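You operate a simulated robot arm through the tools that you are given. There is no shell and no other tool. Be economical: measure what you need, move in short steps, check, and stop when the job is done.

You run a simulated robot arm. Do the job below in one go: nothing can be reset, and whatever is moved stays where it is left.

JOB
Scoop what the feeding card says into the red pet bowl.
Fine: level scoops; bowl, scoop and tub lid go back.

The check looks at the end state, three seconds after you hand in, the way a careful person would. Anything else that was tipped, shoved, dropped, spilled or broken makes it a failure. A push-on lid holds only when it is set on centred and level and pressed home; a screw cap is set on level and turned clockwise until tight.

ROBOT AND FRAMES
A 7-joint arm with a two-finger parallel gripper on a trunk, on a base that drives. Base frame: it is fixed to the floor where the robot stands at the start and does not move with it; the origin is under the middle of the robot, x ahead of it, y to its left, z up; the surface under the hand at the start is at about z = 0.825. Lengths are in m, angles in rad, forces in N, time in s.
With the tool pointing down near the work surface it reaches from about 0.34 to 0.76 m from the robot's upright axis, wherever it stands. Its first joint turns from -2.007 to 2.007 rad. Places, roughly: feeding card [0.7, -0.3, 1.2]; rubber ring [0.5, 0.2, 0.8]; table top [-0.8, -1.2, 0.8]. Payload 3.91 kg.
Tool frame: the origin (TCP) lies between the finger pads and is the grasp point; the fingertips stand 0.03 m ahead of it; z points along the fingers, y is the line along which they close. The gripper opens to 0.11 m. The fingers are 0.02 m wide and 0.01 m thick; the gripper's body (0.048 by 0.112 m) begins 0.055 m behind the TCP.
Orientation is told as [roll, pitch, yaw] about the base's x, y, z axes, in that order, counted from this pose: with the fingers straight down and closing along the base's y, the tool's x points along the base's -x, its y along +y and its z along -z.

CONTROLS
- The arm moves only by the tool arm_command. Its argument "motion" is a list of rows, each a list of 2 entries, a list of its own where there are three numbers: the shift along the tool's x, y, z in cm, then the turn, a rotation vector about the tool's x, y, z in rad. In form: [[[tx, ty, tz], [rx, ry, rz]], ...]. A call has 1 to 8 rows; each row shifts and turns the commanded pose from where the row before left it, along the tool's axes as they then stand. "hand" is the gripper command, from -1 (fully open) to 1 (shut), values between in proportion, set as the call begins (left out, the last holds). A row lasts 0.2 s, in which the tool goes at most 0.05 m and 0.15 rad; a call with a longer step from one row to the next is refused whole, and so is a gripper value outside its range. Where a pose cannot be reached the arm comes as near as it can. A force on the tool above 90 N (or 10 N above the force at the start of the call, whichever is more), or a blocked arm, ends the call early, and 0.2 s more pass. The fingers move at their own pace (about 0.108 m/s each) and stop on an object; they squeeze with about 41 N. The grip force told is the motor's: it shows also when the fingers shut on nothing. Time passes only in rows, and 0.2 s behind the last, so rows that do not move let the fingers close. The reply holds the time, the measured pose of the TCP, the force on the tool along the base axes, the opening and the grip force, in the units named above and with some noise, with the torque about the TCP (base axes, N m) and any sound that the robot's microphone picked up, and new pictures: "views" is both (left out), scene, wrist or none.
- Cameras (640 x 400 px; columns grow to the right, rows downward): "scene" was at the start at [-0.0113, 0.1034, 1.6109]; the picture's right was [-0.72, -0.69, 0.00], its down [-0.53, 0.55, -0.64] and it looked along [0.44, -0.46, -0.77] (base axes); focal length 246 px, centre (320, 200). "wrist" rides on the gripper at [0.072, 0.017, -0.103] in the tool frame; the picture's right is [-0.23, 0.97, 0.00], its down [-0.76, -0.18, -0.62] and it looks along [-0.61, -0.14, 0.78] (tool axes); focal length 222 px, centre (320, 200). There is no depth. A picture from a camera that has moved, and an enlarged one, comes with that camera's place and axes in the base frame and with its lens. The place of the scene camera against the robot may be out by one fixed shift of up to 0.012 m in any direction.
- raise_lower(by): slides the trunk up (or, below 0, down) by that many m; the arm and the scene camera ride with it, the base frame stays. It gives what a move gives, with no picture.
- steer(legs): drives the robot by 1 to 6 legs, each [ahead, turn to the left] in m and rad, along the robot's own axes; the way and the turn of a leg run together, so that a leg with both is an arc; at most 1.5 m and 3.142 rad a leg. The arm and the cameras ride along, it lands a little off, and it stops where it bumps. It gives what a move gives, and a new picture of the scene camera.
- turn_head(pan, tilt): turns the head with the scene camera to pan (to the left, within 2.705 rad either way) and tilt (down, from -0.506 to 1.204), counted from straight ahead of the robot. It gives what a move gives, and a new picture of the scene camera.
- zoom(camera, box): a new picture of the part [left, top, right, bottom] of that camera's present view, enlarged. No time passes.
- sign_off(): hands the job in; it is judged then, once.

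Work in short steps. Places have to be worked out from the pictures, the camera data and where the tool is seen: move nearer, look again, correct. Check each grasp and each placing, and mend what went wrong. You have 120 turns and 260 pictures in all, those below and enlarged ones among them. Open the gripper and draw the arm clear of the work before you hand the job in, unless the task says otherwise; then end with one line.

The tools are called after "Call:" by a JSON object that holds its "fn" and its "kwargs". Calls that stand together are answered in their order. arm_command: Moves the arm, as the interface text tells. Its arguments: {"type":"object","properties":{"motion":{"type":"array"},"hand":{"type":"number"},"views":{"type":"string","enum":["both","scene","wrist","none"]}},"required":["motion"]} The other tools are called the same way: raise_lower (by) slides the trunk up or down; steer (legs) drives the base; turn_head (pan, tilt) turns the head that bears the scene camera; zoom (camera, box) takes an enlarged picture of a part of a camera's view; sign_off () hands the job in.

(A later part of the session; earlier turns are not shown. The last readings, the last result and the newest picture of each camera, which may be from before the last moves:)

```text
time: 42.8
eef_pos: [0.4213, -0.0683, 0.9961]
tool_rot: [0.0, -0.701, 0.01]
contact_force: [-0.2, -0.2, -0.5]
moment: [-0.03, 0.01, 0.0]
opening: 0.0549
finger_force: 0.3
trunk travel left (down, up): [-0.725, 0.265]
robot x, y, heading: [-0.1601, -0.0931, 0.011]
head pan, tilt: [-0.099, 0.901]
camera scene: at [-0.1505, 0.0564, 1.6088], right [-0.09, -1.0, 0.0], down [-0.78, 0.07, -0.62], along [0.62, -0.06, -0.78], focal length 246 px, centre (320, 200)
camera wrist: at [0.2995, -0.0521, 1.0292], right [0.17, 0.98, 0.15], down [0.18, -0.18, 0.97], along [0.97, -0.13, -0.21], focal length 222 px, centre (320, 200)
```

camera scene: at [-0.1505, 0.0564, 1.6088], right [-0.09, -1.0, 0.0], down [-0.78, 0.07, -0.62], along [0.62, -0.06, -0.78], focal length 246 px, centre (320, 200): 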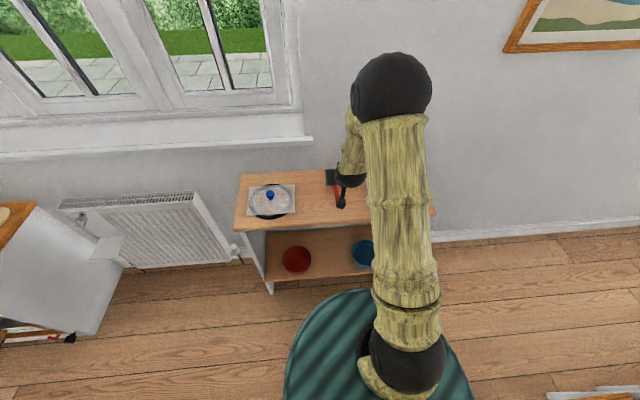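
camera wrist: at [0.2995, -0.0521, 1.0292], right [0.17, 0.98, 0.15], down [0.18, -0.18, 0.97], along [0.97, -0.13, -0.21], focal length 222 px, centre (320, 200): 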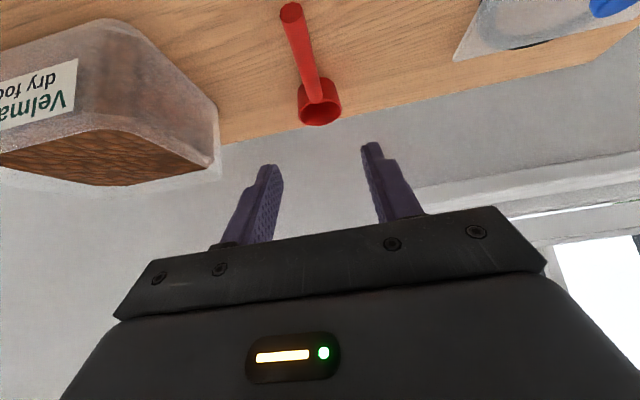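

Call:
{"fn": "arm_command", "kwargs": {"motion": [[[1.87, -0.1, 3.5], [0, 0, 0]], [[1.87, -0.1, 3.5], [0, 0, 0]]]}}

Call:
{"fn": "zoom", "kwargs": {"camera": "scene", "box": [300, 150, 400, 220]}}

```text
time: 43.4
eef_pos: [0.44, -0.0734, 0.9192]
tool_rot: [0.001, -0.701, 0.008]
contact_force: [0.1, -0.2, -0.3]
moment: [-0.02, 0.01, 0.01]
opening: 0.0553
finger_force: 0.1
trunk travel left (down, up): [-0.725, 0.265]
robot x, y, heading: [-0.1601, -0.0964, 0.011]
head pan, tilt: [-0.099, 0.901]
camera scene: at [-0.1498, 0.056, 1.6089], right [-0.09, -1.0, 0.0], down [-0.78, 0.07, -0.62], along [0.62, -0.06, -0.78], focal length 246 px, centre (320, 200)
camera wrist: at [0.3165, -0.0559, 0.952], right [0.17, 0.98, 0.15], down [0.18, -0.18, 0.97], along [0.97, -0.13, -0.21], focal length 222 px, centre (320, 200)
```

scene: 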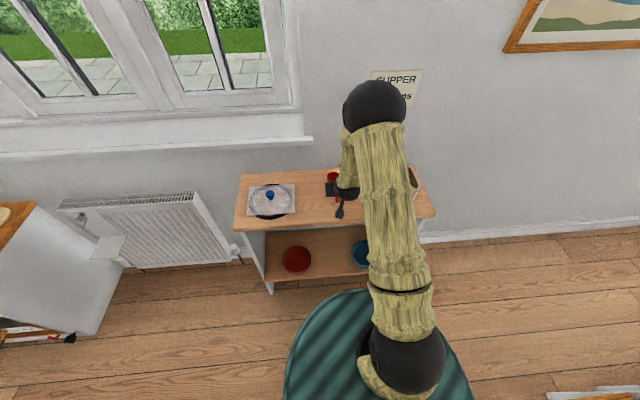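
wrist: 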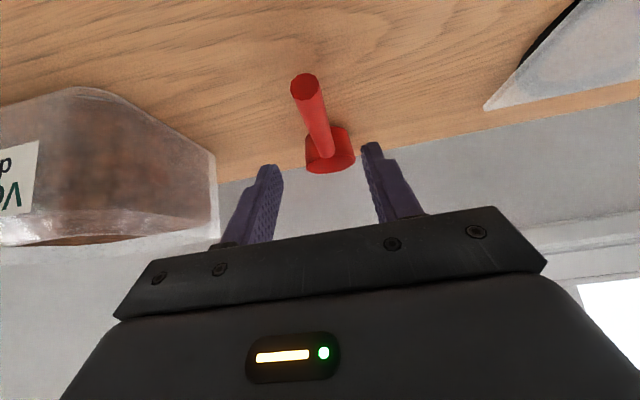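

```text
5.71 times, centred on (350, 185) of scene
camera zoom: at [-0.1498, 0.056, 1.6089], right [-0.09, -1.0, 0.0], down [-0.78, 0.07, -0.62], along [0.62, -0.06, -0.78], focal length 1408 px, centre (149, 286)
```

zoom: 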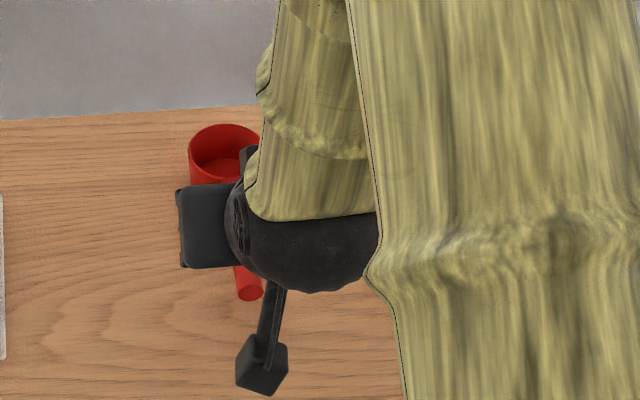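

Handle centre reads z≈0.865, y≈-0.07. Final approach and close.

Call:
{"fn": "arm_command", "kwargs": {"motion": [[[1.2, 0.1, 2.0], [0, 0, 0]], [[1.2, 0.1, 2.0], [0, 0, 0]]], "views": "wrist"}}

Call:
{"fn": "arm_command", "kwargs": {"motion": [[[0, 0, 0], [0, 0, 0]], [[0, 0, 0], [0, 0, 0]]], "hand": 1.0, "views": "wrist"}}

```text
time: 44.0
eef_pos: [0.4474, -0.0716, 0.8718]
tool_rot: [0.001, -0.7, 0.008]
contact_force: [0.1, 0.3, -0.2]
moment: [-0.02, -0.02, -0.01]
opening: 0.055
finger_force: 0.1
trunk travel left (down, up): [-0.725, 0.265]
robot x, y, heading: [-0.1596, -0.0955, 0.009]
head pan, tilt: [-0.099, 0.901]
camera wrist: at [0.3237, -0.0541, 0.9059], right [0.17, 0.98, 0.15], down [0.18, -0.18, 0.97], along [0.97, -0.13, -0.21], focal length 222 px, centre (320, 200)
```

wrist: 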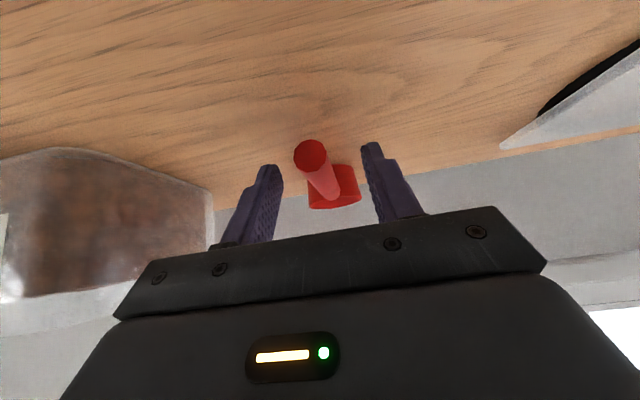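

```text
time: 44.6
eef_pos: [0.4456, -0.0701, 0.8725]
tool_rot: [0.0, -0.699, 0.009]
contact_force: [-0.4, 0.5, 0.8]
moment: [-0.05, -0.05, -0.02]
opening: 0.0165
finger_force: 41.2
trunk travel left (down, up): [-0.725, 0.265]
robot x, y, heading: [-0.1575, -0.0964, 0.01]
head pan, tilt: [-0.099, 0.901]
camera wrist: at [0.3233, -0.0542, 0.9062], right [0.17, 0.98, 0.15], down [0.18, -0.18, 0.97], along [0.97, -0.13, -0.21], focal length 222 px, centre (320, 200)
```

wrist: 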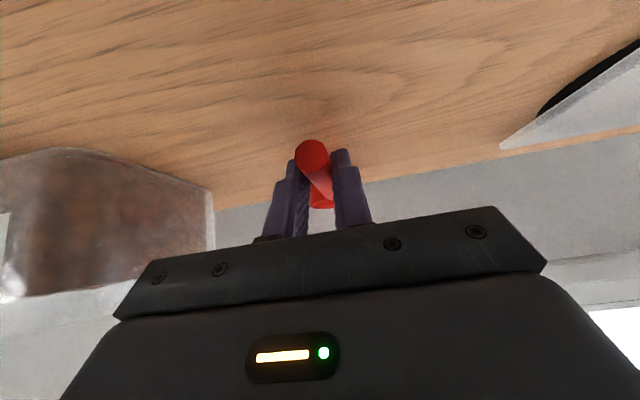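

Handle gripped (0.0165 opening). This pose (0.4465,-0.0705,0.872) is the return pose. Lift straight up.

Call:
{"fn": "arm_command", "kwargs": {"motion": [[[-1.29, 0, -1.53], [0, 0, 0]], [[-2.58, 0, -3.06], [0, 0, 0]], [[-2.58, 0, -3.06], [0, 0, 0]], [[-2.58, 0, -3.06], [0, 0, 0]], [[-2.58, 0, -3.06], [0, 0, 0]]]}}

Call:
{"fn": "zoom", "kwargs": {"camera": "scene", "box": [300, 120, 430, 220]}}

```text
time: 45.8
eef_pos: [0.4438, -0.0706, 1.054]
tool_rot: [0.001, -0.702, 0.006]
contact_force: [-0.2, 0.3, -0.9]
moment: [0.01, 0.01, 0.02]
opening: 0.0164
finger_force: 40.8
trunk travel left (down, up): [-0.725, 0.265]
robot x, y, heading: [-0.1586, -0.0972, 0.007]
head pan, tilt: [-0.099, 0.901]
camera scene: at [-0.1517, 0.056, 1.6088], right [-0.09, -1.0, 0.0], down [-0.78, 0.07, -0.62], along [0.62, -0.06, -0.78], focal length 246 px, centre (320, 200)
camera wrist: at [0.3213, -0.054, 1.0881], right [0.17, 0.98, 0.15], down [0.18, -0.18, 0.97], along [0.97, -0.13, -0.21], focal length 222 px, centre (320, 200)
```

scene: 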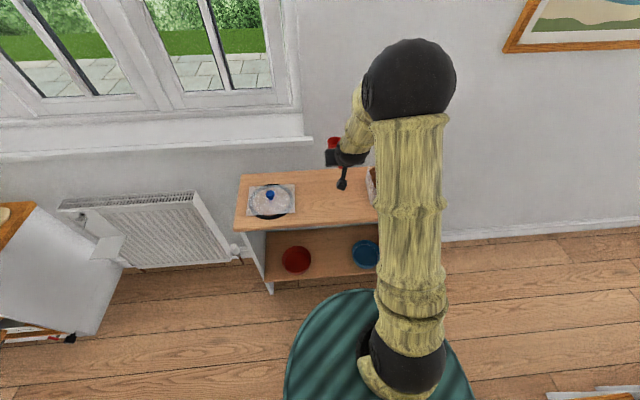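
wrist: 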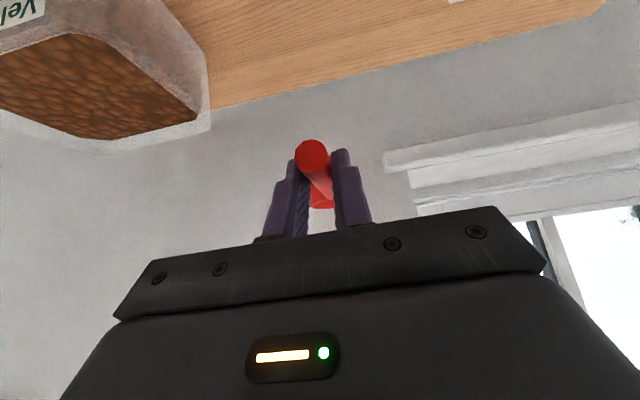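

```text
4.00 times, centred on (365, 170) of scene
camera zoom: at [-0.1517, 0.056, 1.6088], right [-0.09, -1.0, 0.0], down [-0.78, 0.07, -0.62], along [0.62, -0.06, -0.78], focal length 985 px, centre (140, 320)
```

zoom: 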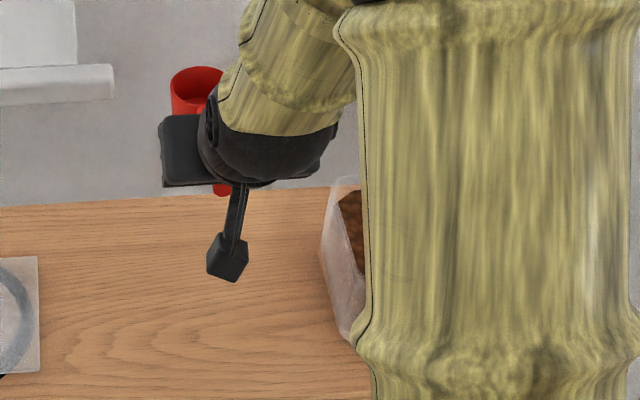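

Scoop hangs level in the grip. Move over the tub and pitch the cup nose-down, high above it.

Call:
{"fn": "arm_command", "kwargs": {"motion": [[[-2.9, 0, -3.44], [0, 0, 0]], [[0, -4.4, 0], [0, 0, 0]], [[0, -4.4, 0], [0, 0, 0]], [[0, -4.4, 0], [0, 0, 0]], [[0, -4.4, 0], [0, 0, 0]], [[0, -4.4, 0], [0, 0, 0]]], "views": "none"}}

Call:
{"fn": "arm_command", "kwargs": {"motion": [[[0, 0, 0], [0, 0.1375, 0]], [[0, 0, 0], [0, 0.1375, 0]], [[0, 0, 0], [0, 0.1375, 0]], [[0, 0, 0], [0, 0.1375, 0]], [[0, 0, 0], [0, 0.1375, 0]], [[0, 0, 0], [0, 0.1375, 0]], [[0, 0, 0], [0, 0.1375, 0]], [[0, 0, 0], [0, 0.1375, 0]]]}}

Call:
{"fn": "zoom", "kwargs": {"camera": "scene", "box": [320, 90, 440, 220]}}

```text
time: 47.2
eef_pos: [0.4482, -0.2912, 1.0989]
tool_rot: [-0.001, -0.7, 0.01]
contact_force: [-0.2, -0.8, 0.3]
moment: [0.02, 0.06, 0.01]
opening: 0.0163
finger_force: 41.1
trunk travel left (down, up): [-0.725, 0.265]
robot x, y, heading: [-0.1607, -0.0975, 0.011]
head pan, tilt: [-0.099, 0.901]
```

```text
time: 49.0
eef_pos: [0.4495, -0.289, 1.0979]
tool_rot: [-0.001, 0.404, 0.009]
contact_force: [0.2, -0.2, -0.4]
moment: [-0.01, 0.02, 0.03]
opening: 0.016
finger_force: 40.9
trunk travel left (down, up): [-0.725, 0.265]
robot x, y, heading: [-0.1597, -0.0962, 0.011]
head pan, tilt: [-0.099, 0.901]
camera scene: at [-0.1493, 0.056, 1.6088], right [-0.09, -1.0, 0.0], down [-0.78, 0.07, -0.62], along [0.62, -0.06, -0.78], focal length 246 px, centre (320, 200)
camera wrist: at [0.4221, -0.2717, 1.2219], right [0.2, 0.98, -0.09], down [0.95, -0.17, 0.27], along [0.25, -0.14, -0.96], focal length 222 px, centre (320, 200)
```

scene: 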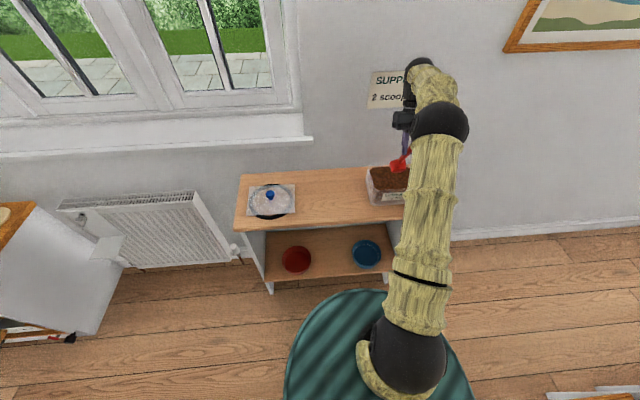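
wrist: 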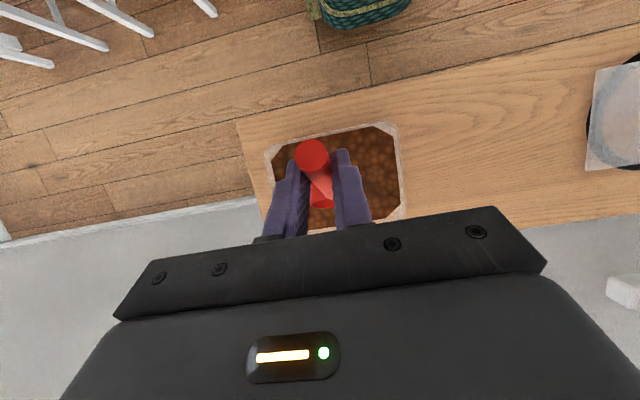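

```text
3.08 times, centred on (380, 155) of scene
camera zoom: at [-0.1493, 0.056, 1.6088], right [-0.09, -1.0, 0.0], down [-0.78, 0.07, -0.62], along [0.62, -0.06, -0.78], focal length 758 px, centre (135, 338)
```

zoom: 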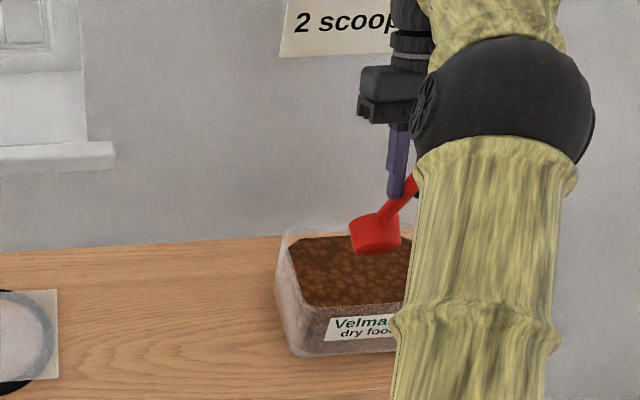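

Cup is poised above the food, clear of the rim. I descend: 7 cm quickly, then slowly into the food.

Call:
{"fn": "arm_command", "kwargs": {"motion": [[[-1.1, 0, 3.3], [0, 0, 0]], [[-1.1, 0, 3.3], [0, 0, 0]], [[-0.39, 0, 0.92], [0, 0, 0]]]}}

Call:
{"fn": "zoom", "kwargs": {"camera": "scene", "box": [340, 130, 430, 220]}}

```text
time: 49.8
eef_pos: [0.4447, -0.2878, 1.0168]
tool_rot: [0.001, 0.401, 0.01]
contact_force: [0.5, -0.4, 0.3]
moment: [-0.02, 0.02, -0.03]
opening: 0.0165
finger_force: 41.3
trunk travel left (down, up): [-0.725, 0.265]
robot x, y, heading: [-0.1609, -0.0956, 0.012]
head pan, tilt: [-0.099, 0.901]
camera scene: at [-0.1504, 0.056, 1.6088], right [-0.09, -1.0, 0.0], down [-0.78, 0.07, -0.62], along [0.62, -0.06, -0.78], focal length 246 px, centre (320, 200)
camera wrist: at [0.4163, -0.2708, 1.1409], right [0.2, 0.98, -0.09], down [0.95, -0.17, 0.28], along [0.25, -0.14, -0.96], focal length 222 px, centre (320, 200)
```

scene: 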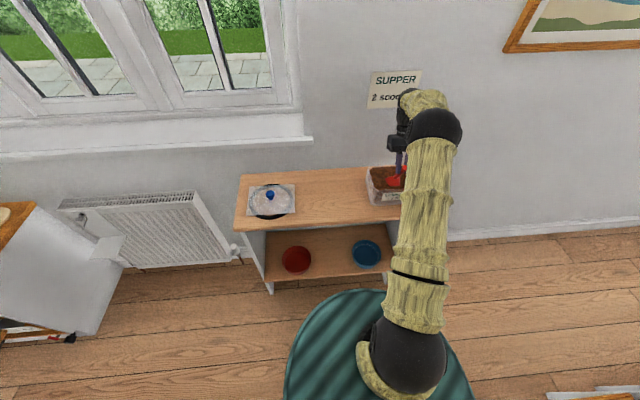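
wrist: 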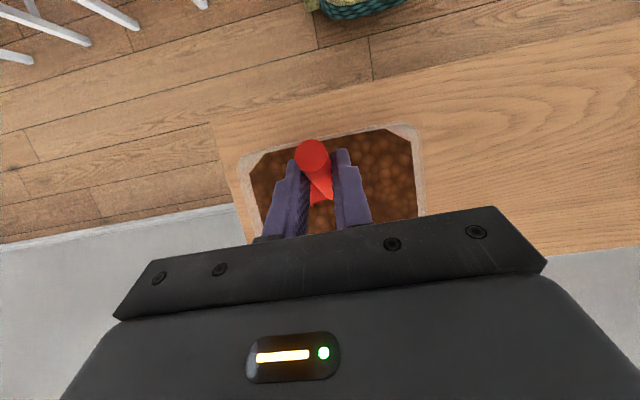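

```text
4.44 times, centred on (385, 175) of scene
camera zoom: at [-0.1504, 0.056, 1.6088], right [-0.09, -1.0, 0.0], down [-0.78, 0.07, -0.62], along [0.62, -0.06, -0.78], focal length 1095 px, centre (31, 311)
```

zoom: 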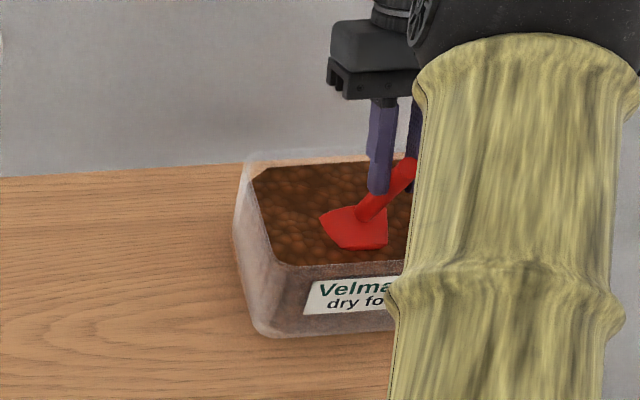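

Call:
{"fn": "arm_command", "kwargs": {"motion": [[[-0.35, 0, 0.83], [0, 0, 0]], [[-0.35, 0, 0.83], [0, 0, 0]]], "views": "none"}}

Call:
{"fn": "zoom", "kwargs": {"camera": "scene", "box": [340, 130, 430, 220]}}

```text
time: 50.4
eef_pos: [0.4435, -0.29, 1.0]
tool_rot: [-0.001, 0.402, 0.008]
contact_force: [-0.9, 0.2, 0.0]
moment: [0.02, -0.01, 0.02]
opening: 0.0167
finger_force: 41.1
trunk travel left (down, up): [-0.725, 0.265]
robot x, y, heading: [-0.157, -0.0911, 0.01]
head pan, tilt: [-0.099, 0.901]
```

```text
4.44 times, centred on (385, 175) of scene
camera zoom: at [-0.1503, 0.0559, 1.6088], right [-0.09, -1.0, 0.0], down [-0.78, 0.07, -0.62], along [0.62, -0.06, -0.78], focal length 1095 px, centre (31, 311)
```

zoom: 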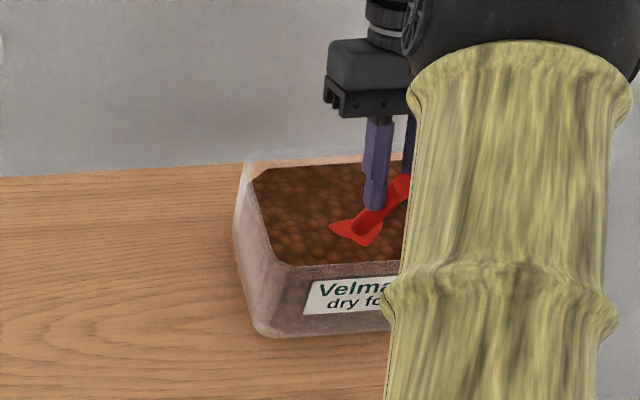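

The food gives no resistance and the cup is buried to its mouth. Now I sweep: rotate the cup back toward level while keeping its mouth in the food and clear of the front rim.

Call:
{"fn": "arm_command", "kwargs": {"motion": [[[0.41, 0, 0.78], [0, -0.12, 0]], [[0.5, 0, 0.73], [0, -0.12, 0]], [[0.58, 0, 0.66], [0, -0.12, 0]], [[0.66, 0, 0.59], [0, -0.12, 0]], [[0.72, 0, 0.5], [0, -0.12, 0]]]}}

Call:
{"fn": "zoom", "kwargs": {"camera": "scene", "box": [340, 130, 430, 220]}}

```text
time: 51.6
eef_pos: [0.4084, -0.2904, 0.9722]
tool_rot: [-0.001, -0.2, 0.006]
contact_force: [-0.2, -0.3, -1.2]
moment: [-0.01, 0.04, 0.0]
opening: 0.0167
finger_force: 41.0
trunk travel left (down, up): [-0.725, 0.265]
robot x, y, heading: [-0.1578, -0.0997, 0.01]
head pan, tilt: [-0.099, 0.901]
camera scene: at [-0.151, 0.0557, 1.6089], right [-0.09, -1.0, 0.0], down [-0.78, 0.07, -0.62], along [0.62, -0.06, -0.78], focal length 246 px, centre (320, 200)
camera wrist: at [0.3162, -0.2731, 1.0598], right [0.22, 0.98, 0.05], down [0.62, -0.17, 0.76], along [0.75, -0.14, -0.64], focal length 222 px, centre (320, 200)
```

scene: 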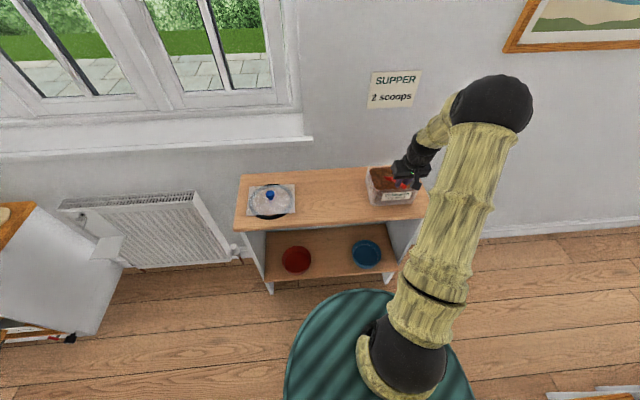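
wrist: 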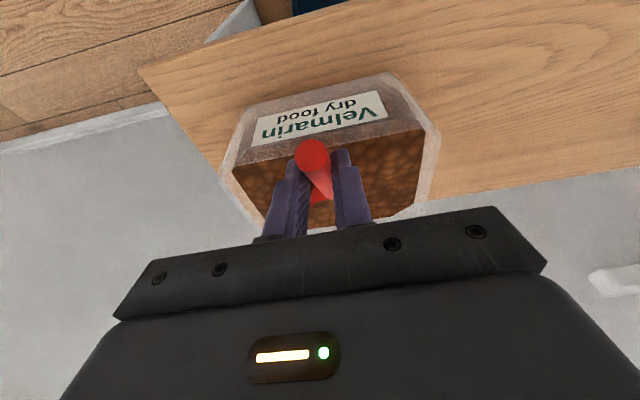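

```text
4.44 times, centred on (385, 175) of scene
camera zoom: at [-0.151, 0.0557, 1.6089], right [-0.09, -1.0, 0.0], down [-0.78, 0.07, -0.62], along [0.62, -0.06, -0.78], focal length 1095 px, centre (31, 311)
```

zoom: 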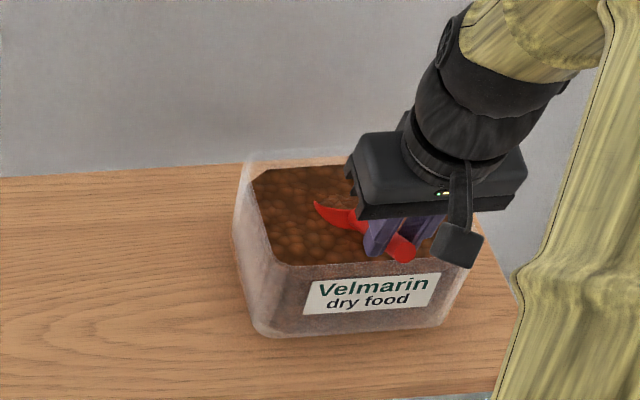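

Food visible inside the cup. Level it out while rising.

Call:
{"fn": "arm_command", "kwargs": {"motion": [[[-0.1, 0, -2.0], [0, -0.125, 0]], [[-0.35, 0, -2.0], [0, -0.125, 0]], [[-0.6, 0, -1.93], [0, -0.125, 0]], [[-0.84, 0, -1.84], [0, -0.125, 0]]]}}

Call:
{"fn": "zoom", "kwargs": {"camera": "scene", "box": [340, 110, 430, 200]}}

```text
time: 52.6
eef_pos: [0.396, -0.2898, 1.0541]
tool_rot: [0.001, -0.701, 0.009]
contact_force: [-1.1, -0.1, -1.4]
moment: [0.0, 0.11, 0.0]
opening: 0.0166
finger_force: 41.5
trunk travel left (down, up): [-0.725, 0.265]
robot x, y, heading: [-0.1607, -0.0926, 0.012]
head pan, tilt: [-0.099, 0.901]
camera scene: at [-0.1513, 0.0556, 1.6089], right [-0.09, -1.0, 0.0], down [-0.78, 0.07, -0.62], along [0.62, -0.06, -0.78], focal length 246 px, centre (320, 200)
camera wrist: at [0.2732, -0.2733, 1.0859], right [0.17, 0.98, 0.15], down [0.18, -0.18, 0.97], along [0.97, -0.13, -0.21], focal length 222 px, centre (320, 200)
```

scene: 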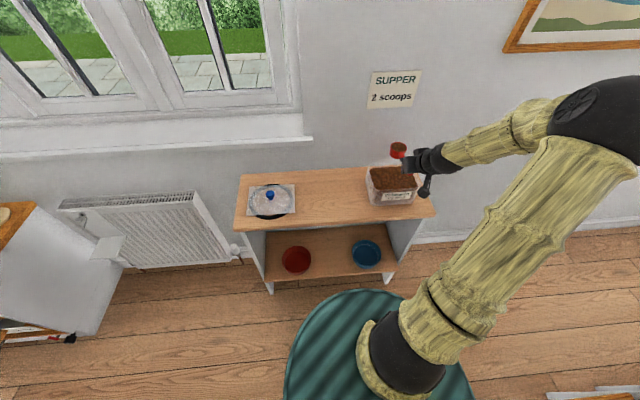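
wrist: 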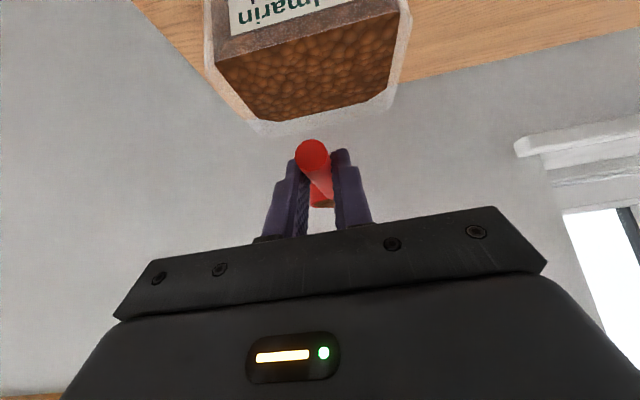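

```text
4.44 times, centred on (385, 155) of scene
camera zoom: at [-0.1513, 0.0556, 1.6089], right [-0.09, -1.0, 0.0], down [-0.78, 0.07, -0.62], along [0.62, -0.06, -0.78], focal length 1095 px, centre (31, 400)
```

zoom: 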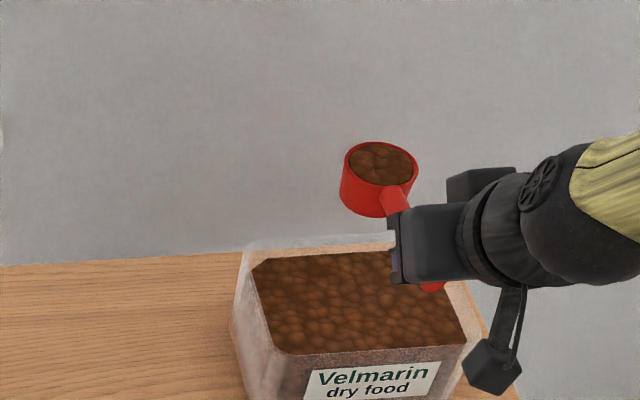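

Call:
{"fn": "zoom", "kwargs": {"camera": "scene", "box": [382, 135, 414, 165]}}

```text
13.33 times, centred on (398, 150) of scene
camera zoom: at [-0.1513, 0.0556, 1.6089], right [-0.09, -1.0, 0.0], down [-0.78, 0.07, -0.62], along [0.62, -0.06, -0.78], focal length 3284 px, centre (-720, 867)
```

zoom: 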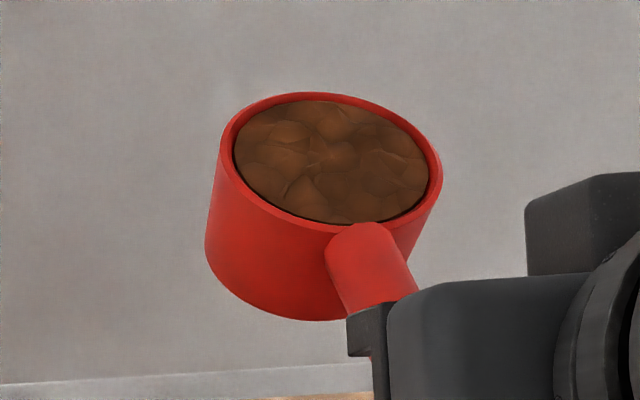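

Cup is level-full. I drive back 0.2 m to clear the bench front before lowering to the shelf.

Call:
{"fn": "steer", "kwargs": {"legs": [[-0.2, 0]]}}

Call:
{"fn": "zoom", "kwargs": {"camera": "scene", "box": [320, 100, 460, 200]}}

```text
time: 54.4
eef_pos: [0.1975, -0.2906, 1.0518]
tool_rot: [0.0, -0.701, 0.008]
contact_force: [-1.3, 0.4, -0.8]
moment: [0.0, 0.07, 0.0]
opening: 0.0168
finger_force: 41.6
trunk travel left (down, up): [-0.725, 0.265]
robot x, y, heading: [-0.3579, -0.0996, 0.009]
head pan, tilt: [-0.099, 0.901]
camera scene: at [-0.3506, 0.0539, 1.6089], right [-0.09, -1.0, 0.0], down [-0.78, 0.07, -0.62], along [0.62, -0.06, -0.78], focal length 246 px, centre (320, 200)
```

scene: 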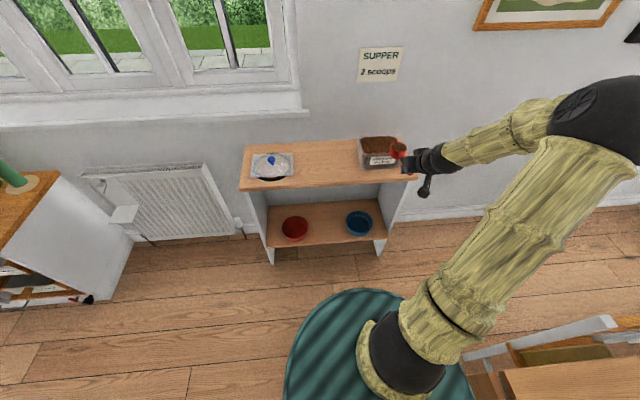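

```text
4.00 times, centred on (390, 150) of scene
camera zoom: at [-0.3506, 0.0539, 1.6089], right [-0.09, -1.0, 0.0], down [-0.78, 0.07, -0.62], along [0.62, -0.06, -0.78], focal length 985 px, centre (40, 400)
```

zoom: 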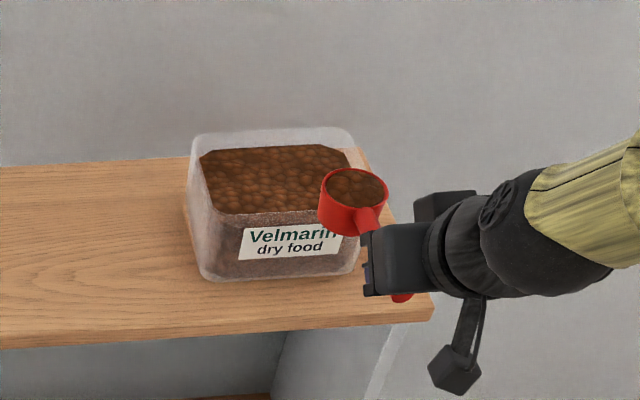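

Still full. Now swing the arm left in front of the bowl (y≈0.12), still in front of the bench.

Call:
{"fn": "arm_command", "kwargs": {"motion": [[[0.2, 2, 0], [0, 0, 0]], [[0.3, 4, 0], [0, 0, 0]], [[0.3, 4.4, 0], [0, 0, 0]], [[0.3, 4.4, 0], [0, 0, 0]], [[0.3, 4.4, 0], [0, 0, 0]], [[0.3, 4.4, 0], [0, 0, 0]], [[0.3, 4.4, 0], [0, 0, 0]], [[0, 4.4, 0], [0, 0, 0]]], "views": "none"}}

Call:
{"fn": "arm_command", "kwargs": {"motion": [[[0, 4.2, -0.5], [0, 0, 0]], [[0, 3, -0.5], [0, 0, 0]], [[0, 1.5, -0.5], [0, 0, 0]]], "views": "scene"}}

```text
time: 56.2
eef_pos: [0.1795, 0.0326, 1.0418]
tool_rot: [-0.003, -0.7, 0.009]
contact_force: [0.7, -0.4, -1.2]
moment: [-0.01, 0.1, 0.02]
opening: 0.0166
finger_force: 40.7
trunk travel left (down, up): [-0.725, 0.265]
robot x, y, heading: [-0.3571, -0.0994, 0.014]
head pan, tilt: [-0.099, 0.901]
```

```text
time: 57.0
eef_pos: [0.169, 0.1216, 1.0515]
tool_rot: [-0.001, -0.698, 0.008]
contact_force: [0.0, 0.7, -0.3]
moment: [0.02, 0.06, 0.03]
opening: 0.0168
finger_force: 41.1
trunk travel left (down, up): [-0.725, 0.265]
robot x, y, heading: [-0.3561, -0.1005, 0.009]
head pan, tilt: [-0.099, 0.901]
camera scene: at [-0.35, 0.0547, 1.6088], right [-0.09, -1.0, 0.0], down [-0.78, 0.07, -0.62], along [0.62, -0.06, -0.78], focal length 246 px, centre (320, 200)
```

scene: 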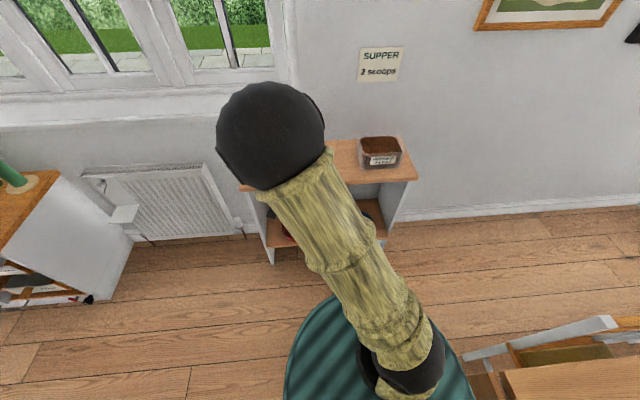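

Scoop is at (0.169, 0.122). Lower the trunk toward the shelf level.

Call:
{"fn": "raise_lower", "kwargs": {"by": -0.35}}

Call:
{"fn": "raise_lower", "kwargs": {"by": -0.2}}

Call:
{"fn": "arm_command", "kwargs": {"motion": [[[0, 0, 0], [0, 0, 0]]]}}

```text
time: 60.4
eef_pos: [0.1688, 0.1188, 0.7011]
tool_rot: [0.001, -0.7, 0.009]
contact_force: [-0.7, -0.1, -1.6]
moment: [0.01, 0.13, 0.03]
opening: 0.0167
finger_force: 41.1
trunk travel left (down, up): [-0.375, 0.615]
robot x, y, heading: [-0.3599, -0.099, 0.011]
head pan, tilt: [-0.099, 0.901]
```

```text
time: 62.6
eef_pos: [0.1687, 0.1187, 0.5015]
tool_rot: [-0.001, -0.7, 0.009]
contact_force: [0.1, -0.6, -0.8]
moment: [0.02, 0.07, 0.0]
opening: 0.0168
finger_force: 40.8
trunk travel left (down, up): [-0.175, 0.815]
robot x, y, heading: [-0.3606, -0.0965, 0.011]
head pan, tilt: [-0.099, 0.901]
```

```text
time: 63.0
eef_pos: [0.169, 0.119, 0.5012]
tool_rot: [0.0, -0.7, 0.01]
contact_force: [0.2, 0.7, 0.3]
moment: [0.02, 0.08, -0.02]
opening: 0.0168
finger_force: 41.2
trunk travel left (down, up): [-0.175, 0.815]
robot x, y, heading: [-0.3604, -0.0999, 0.012]
head pan, tilt: [-0.099, 0.901]
camera scene: at [-0.3497, 0.0541, 1.0588], right [-0.09, -1.0, 0.0], down [-0.78, 0.07, -0.62], along [0.62, -0.06, -0.78], focal length 246 px, centre (320, 200)
camera wrist: at [0.0453, 0.1356, 0.5346], right [0.17, 0.98, 0.15], down [0.18, -0.18, 0.97], along [0.97, -0.13, -0.21], focal length 222 px, centre (320, 200)
```

scene: 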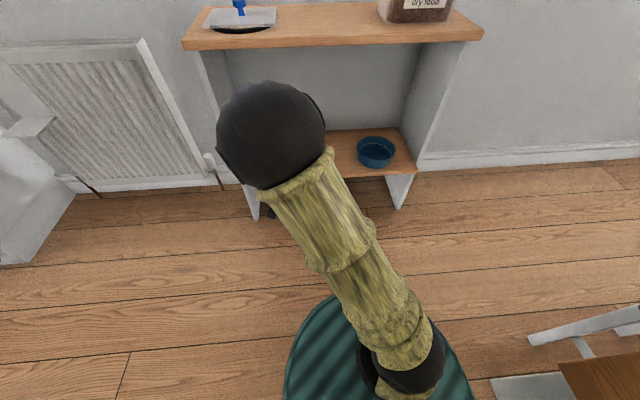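
wrist: 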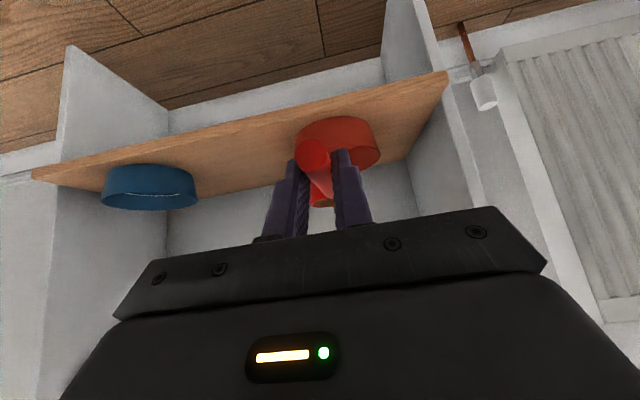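

Good wrist view: red bowl centre ≈ (0.445, 0.132), rim z≈0.375, shelf z≈0.325. I move the cup forward over the bowl at this height first.

Call:
{"fn": "arm_command", "kwargs": {"motion": [[[-1.6, 0.3, 1.4], [0, 0, 0]], [[-2.9, 0.3, 2.4], [0, 0, 0]], [[-2.9, 0.3, 2.4], [0, 0, 0]], [[-2.9, 0.3, 2.4], [0, 0, 0]], [[-2.2, 0.2, 1.9], [0, 0, 0]], [[-0.6, 0, 0.5], [0, 0, 0]]]}}

Call:
{"fn": "turn_head", "kwargs": {"pan": 0.0, "tilt": 0.55}}

```text
time: 64.4
eef_pos: [0.3387, 0.1333, 0.5008]
tool_rot: [0.0, -0.7, 0.009]
contact_force: [-0.5, 0.4, -1.2]
moment: [0.0, 0.11, -0.01]
opening: 0.017
finger_force: 40.8
trunk travel left (down, up): [-0.175, 0.815]
robot x, y, heading: [-0.3574, -0.095, 0.01]
head pan, tilt: [-0.099, 0.901]
camera scene: at [-0.3497, 0.0541, 1.0588], right [-0.09, -1.0, 0.0], down [-0.78, 0.07, -0.62], along [0.62, -0.06, -0.78], focal length 246 px, centre (320, 200)
camera wrist: at [0.2153, 0.1511, 0.5346], right [0.17, 0.98, 0.15], down [0.18, -0.18, 0.97], along [0.97, -0.13, -0.21], focal length 222 px, centre (320, 200)
```

scene: 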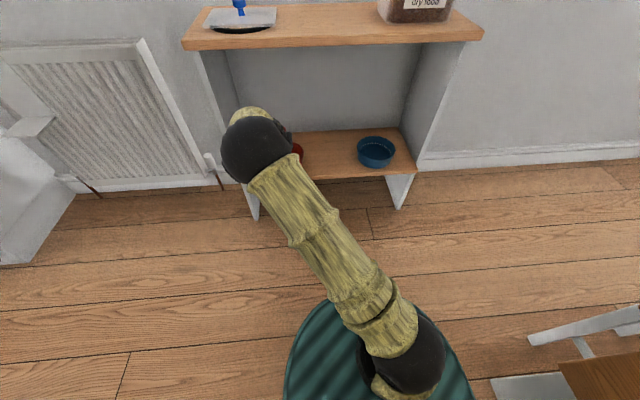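
wrist: 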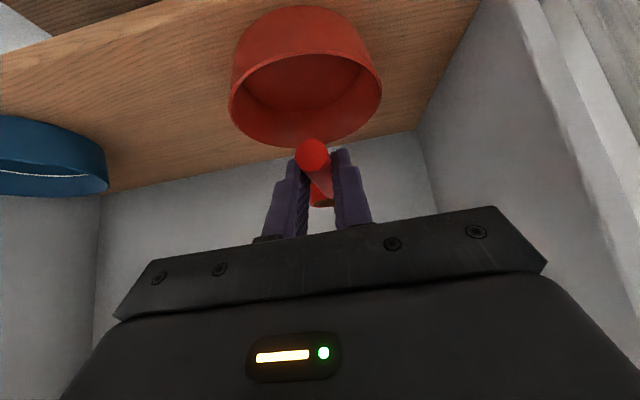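

```text
time: 65.2
eef_pos: [0.338, 0.1354, 0.5011]
tool_rot: [0.0, -0.7, 0.01]
contact_force: [-0.4, -0.5, -1.9]
moment: [-0.03, 0.1, -0.05]
opening: 0.0166
finger_force: 40.9
trunk travel left (down, up): [-0.175, 0.815]
robot x, y, heading: [-0.357, -0.0966, 0.011]
head pan, tilt: [0.0, 0.55]
camera scene: at [-0.335, 0.0618, 1.088], right [0.01, -1.0, 0.0], down [-0.52, -0.01, -0.85], along [0.85, 0.01, -0.52], focal length 246 px, centre (320, 200)
```

scene: 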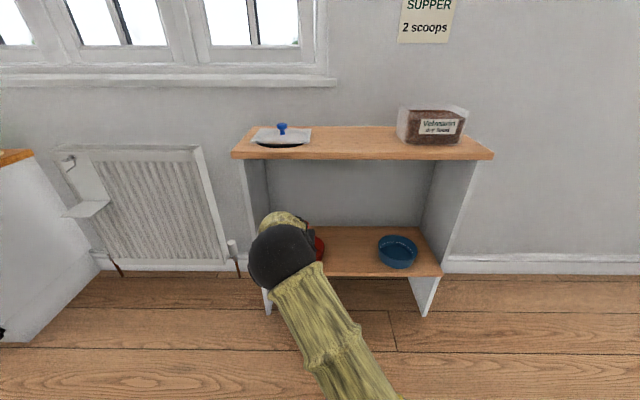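

Bowl centre ≈ (0.452, 0.13); the cup centre is at ≈ (0.446, 0.132). Lower 6.5 cm, then roll the scoop to pour.

Call:
{"fn": "arm_command", "kwargs": {"motion": [[[1.86, -0.1, 2.68], [0, 0, 0]], [[1.86, -0.1, 2.68], [0, 0, 0]]], "views": "none"}}

Call:
{"fn": "arm_command", "kwargs": {"motion": [[[0, 0, 0], [-0.107, 0, 0.09]], [[0, 0, 0], [-0.107, 0, 0.09]], [[0, 0, 0], [-0.107, 0, 0.09]], [[0, 0, 0], [-0.107, 0, 0.09]]]}}

```text
time: 65.8
eef_pos: [0.3447, 0.1331, 0.4364]
tool_rot: [0.001, -0.701, 0.009]
contact_force: [0.3, -0.2, -1.2]
moment: [0.0, 0.08, 0.03]
opening: 0.0169
finger_force: 41.1
trunk travel left (down, up): [-0.175, 0.815]
robot x, y, heading: [-0.3595, -0.0988, 0.008]
head pan, tilt: [0.0, 0.55]
```

```text
time: 66.8
eef_pos: [0.346, 0.1319, 0.4366]
tool_rot: [0.687, -0.578, -0.412]
contact_force: [-0.6, 0.4, -0.8]
moment: [0.0, 0.09, -0.01]
opening: 0.0169
finger_force: 40.8
trunk travel left (down, up): [-0.175, 0.815]
robot x, y, heading: [-0.3593, -0.0985, 0.008]
head pan, tilt: [0.0, 0.55]
camera scene: at [-0.3352, 0.062, 1.0881], right [0.01, -1.0, 0.0], down [-0.52, -0.01, -0.85], along [0.85, 0.01, -0.52], focal length 246 px, centre (320, 200)
camera wrist: at [0.2223, 0.1287, 0.4743], right [0.17, 0.75, 0.64], down [0.19, -0.66, 0.72], along [0.97, 0.0, -0.25], focal length 222 px, centre (320, 200)
```

scene: 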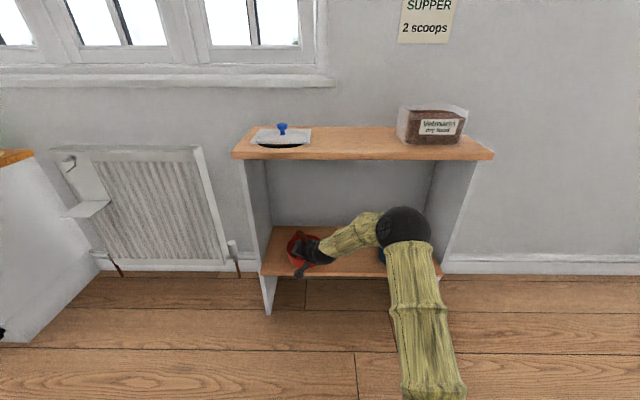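
wrist: 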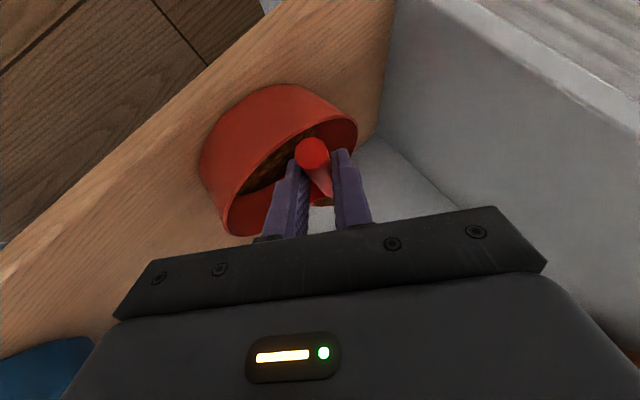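

Pouring has begun and food is landing in the red bowl. Continue the roll, watching the elbow.

Call:
{"fn": "arm_command", "kwargs": {"motion": [[[0, 0, 0], [-0.107, 0, 0.09]], [[0, 0, 0], [-0.107, 0, 0.09]], [[0, 0, 0], [-0.107, 0, 0.09]], [[0, 0, 0], [-0.107, 0, 0.09]], [[0, 0, 0], [-0.107, 0, 0.09]]]}}

Call:
{"fn": "zoom", "kwargs": {"camera": "scene", "box": [260, 190, 460, 300]}}

```text
time: 68.0
eef_pos: [0.3451, 0.132, 0.438]
tool_rot: [1.33, -0.198, -0.667]
contact_force: [-0.1, -0.4, -1.0]
moment: [-0.03, 0.09, -0.04]
opening: 0.0167
finger_force: 41.1
trunk travel left (down, up): [-0.175, 0.815]
robot x, y, heading: [-0.3563, -0.0951, 0.01]
head pan, tilt: [0.0, 0.55]
camera scene: at [-0.3353, 0.0618, 1.0882], right [0.01, -1.0, 0.0], down [-0.52, -0.01, -0.85], along [0.85, 0.01, -0.52], focal length 246 px, centre (320, 200)
camera wrist: at [0.2231, 0.1063, 0.4642], right [0.17, 0.16, 0.97], down [0.19, -0.97, 0.13], along [0.97, 0.16, -0.2], focal length 222 px, centre (320, 200)
```

scene: 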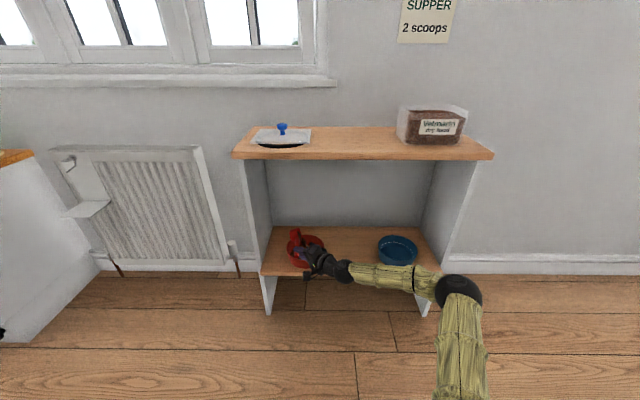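
wrist: 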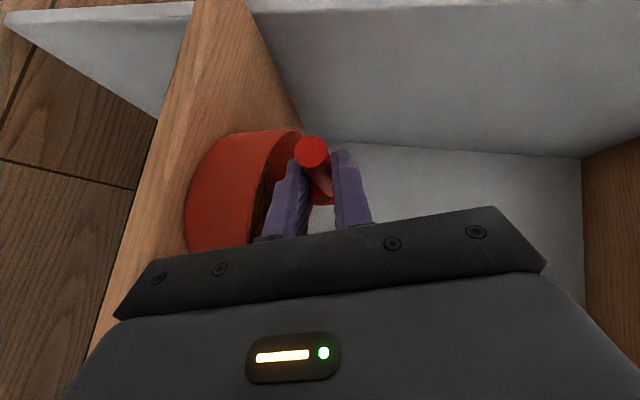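

```text
3.20 times, centred on (360, 245) of scene
camera zoom: at [-0.3353, 0.0618, 1.0882], right [0.01, -1.0, 0.0], down [-0.52, -0.01, -0.85], along [0.85, 0.01, -0.52], focal length 788 px, centre (192, 56)
```

zoom: 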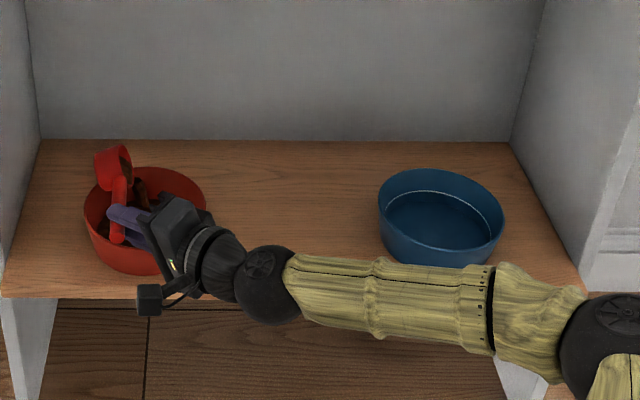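

Food is dropping into the bowl; some remains in the cup. Roll further.

Call:
{"fn": "arm_command", "kwargs": {"motion": [[[0, 0, 0], [-0.107, 0, 0.09]], [[0, 0, 0], [-0.107, 0, 0.09]], [[0, 0, 0], [-0.107, 0, 0.09]], [[0, 0, 0], [-0.107, 0, 0.09]], [[0, 0, 0], [-0.107, 0, 0.09]]], "views": "scene"}}

Call:
{"fn": "zoom", "kwargs": {"camera": "scene", "box": [260, 190, 460, 300]}}

```text
time: 69.0
eef_pos: [0.3648, 0.1163, 0.5332]
tool_rot: [1.786, -0.066, -0.674]
contact_force: [0.4, 0.5, 0.7]
moment: [-0.03, 0.07, -0.02]
opening: 0.0165
finger_force: 41.0
trunk travel left (down, up): [-0.175, 0.815]
robot x, y, heading: [-0.3602, -0.0958, 0.01]
head pan, tilt: [0.0, 0.55]
stopped in row 5: the arm was blocked; the commanded pose is now the measured one
camera scene: at [-0.3349, 0.0617, 1.0881], right [0.01, -1.0, 0.0], down [-0.52, -0.01, -0.85], along [0.85, 0.01, -0.52], focal length 246 px, centre (320, 200)
```

scene: 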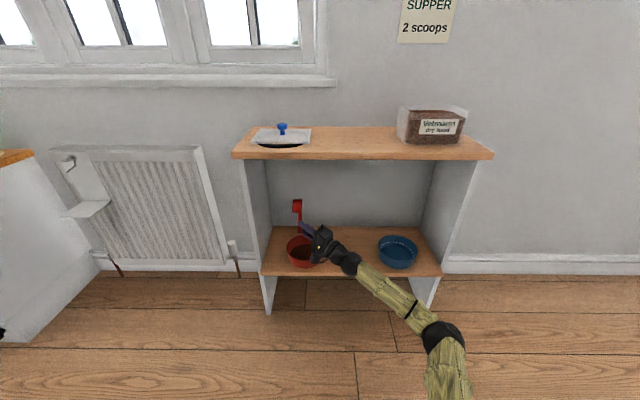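

```text
3.20 times, centred on (360, 245) of scene
camera zoom: at [-0.3349, 0.0617, 1.0881], right [0.01, -1.0, 0.0], down [-0.52, -0.01, -0.85], along [0.85, 0.01, -0.52], focal length 788 px, centre (192, 56)
```

zoom: 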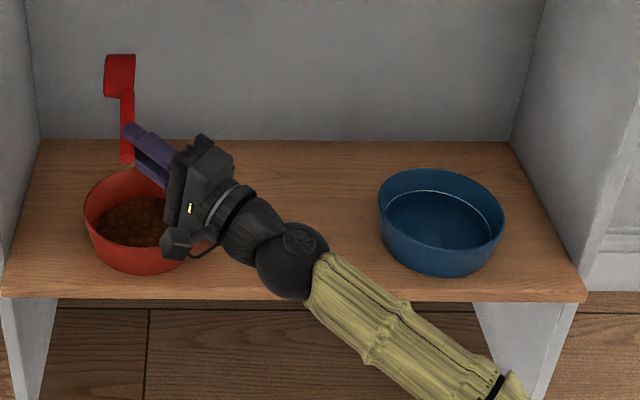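

The pour landed in the bowl; the arm hit a reach limit at the end of the roll and drifted up, touching nothing. I check for spills and whether the cup is empty.

Call:
{"fn": "zoom", "kwargs": {"camera": "scene", "box": [270, 190, 350, 280]}}

```text
4.44 times, centred on (310, 235) of scene
camera zoom: at [-0.3349, 0.0617, 1.0881], right [0.01, -1.0, 0.0], down [-0.52, -0.01, -0.85], along [0.85, 0.01, -0.52], focal length 1095 px, centre (364, 44)
```

zoom: 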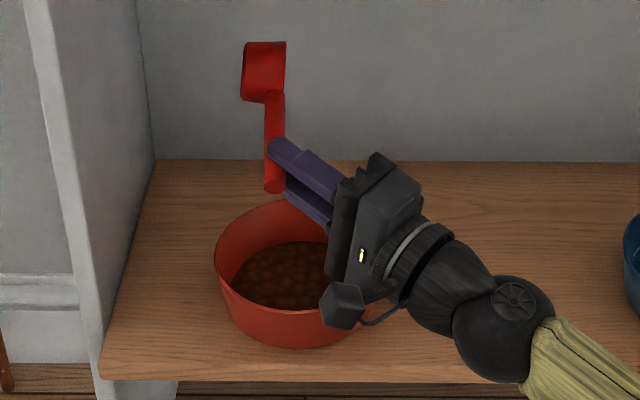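

Bowl holds the first scoop with no spill. Unroll back to level here, above the bowl.

Call:
{"fn": "arm_command", "kwargs": {"motion": [[[0, 0, 0], [0.107, 0, -0.09]], [[0, 0, 0], [0.107, 0, -0.09]], [[0, 0, 0], [0.107, 0, -0.09]], [[0, 0, 0], [0.107, 0, -0.09]], [[0, 0, 0], [0.107, 0, -0.09]], [[0, 0, 0], [0.107, 0, -0.09]], [[0, 0, 0], [0.107, 0, -0.09]], [[0, 0, 0], [0.107, 0, -0.09]]], "views": "none"}}

Call:
{"fn": "arm_command", "kwargs": {"motion": [[[0, 0, 0], [0.107, 0, -0.09]], [[0, 0, 0], [0.107, 0, -0.09]], [[0, 0, 0], [0.107, 0, -0.09]], [[0, 0, 0], [0.107, 0, -0.09]], [[0, 0, 0], [0.107, 0, -0.09]]]}}

```text
time: 70.8
eef_pos: [0.3658, 0.1162, 0.5317]
tool_rot: [0.806, -0.74, -0.477]
contact_force: [1.4, -0.2, -1.3]
moment: [-0.02, 0.07, 0.04]
opening: 0.0168
finger_force: 41.2
trunk travel left (down, up): [-0.175, 0.815]
robot x, y, heading: [-0.3552, -0.0988, 0.014]
head pan, tilt: [0.0, 0.55]
```

```text
time: 72.0
eef_pos: [0.3665, 0.1174, 0.5324]
tool_rot: [-0.193, -0.88, 0.146]
contact_force: [-0.1, -1.1, 0.3]
moment: [0.03, 0.07, 0.08]
opening: 0.0163
finger_force: 41.1
trunk travel left (down, up): [-0.175, 0.815]
robot x, y, heading: [-0.3597, -0.0995, 0.015]
head pan, tilt: [0.0, 0.55]
camera scene: at [-0.3351, 0.0614, 1.0882], right [0.01, -1.0, 0.0], down [-0.52, -0.01, -0.85], along [0.85, 0.01, -0.52], focal length 246 px, centre (320, 200)
camera wrist: at [0.2393, 0.1361, 0.5401], right [0.15, 0.99, 0.06], down [0.0, -0.06, 1.0], along [0.99, -0.15, 0.0], focal length 222 px, centre (320, 200)
```

scene: 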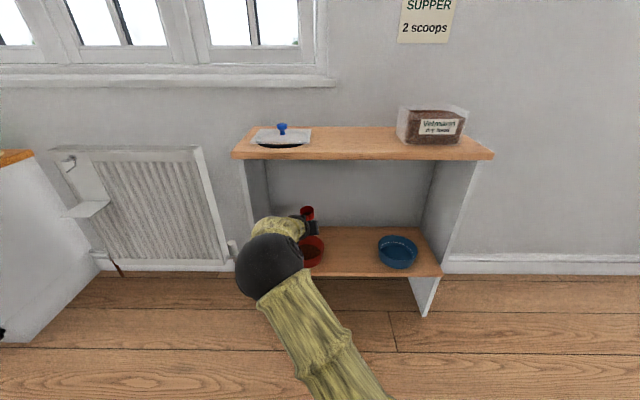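
wrist: 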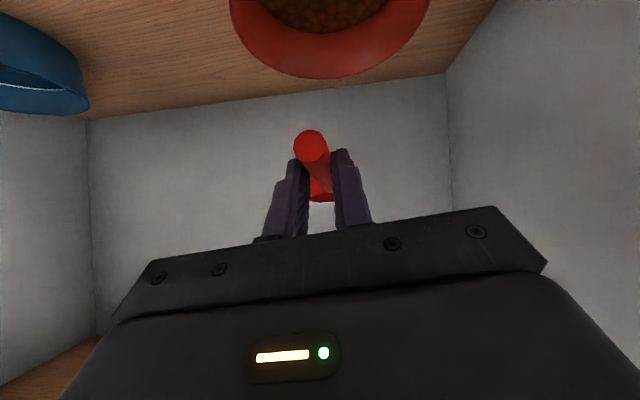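

Correct the small orientation residue, then retreat out of the shelf.

Call:
{"fn": "arm_command", "kwargs": {"motion": [[[0, 0, 0], [-0.048, 0.094, 0.039]], [[0, 0, 0], [-0.048, 0.094, 0.039]], [[3.06, 0, -2.58], [0, 0, 0]], [[3.06, 0, -2.58], [0, 0, 0]], [[3.06, 0, -2.58], [0, 0, 0]], [[3.06, 0, -2.58], [0, 0, 0]], [[2.8, 0, -2.36], [0, 0, 0]]], "views": "scene"}}

```text
time: 73.7
eef_pos: [0.17, 0.113, 0.5322]
tool_rot: [0.0, -0.701, 0.007]
contact_force: [0.4, 0.1, -0.1]
moment: [-0.01, 0.06, 0.0]
opening: 0.0165
finger_force: 40.8
trunk travel left (down, up): [-0.175, 0.815]
robot x, y, heading: [-0.358, -0.0997, 0.014]
head pan, tilt: [0.0, 0.55]
camera scene: at [-0.3348, 0.0617, 1.0881], right [0.01, -1.0, 0.0], down [-0.52, -0.01, -0.85], along [0.85, 0.01, -0.52], focal length 246 px, centre (320, 200)
```

scene: 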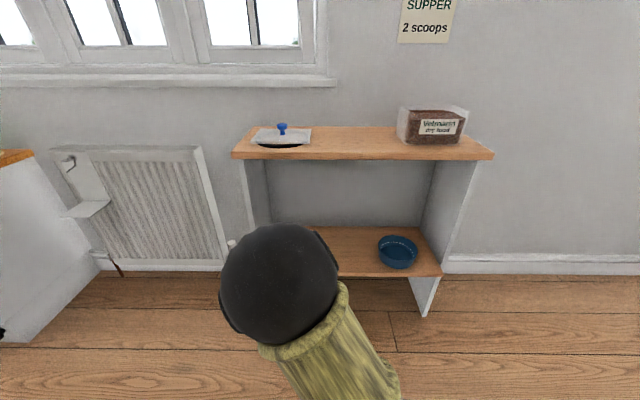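

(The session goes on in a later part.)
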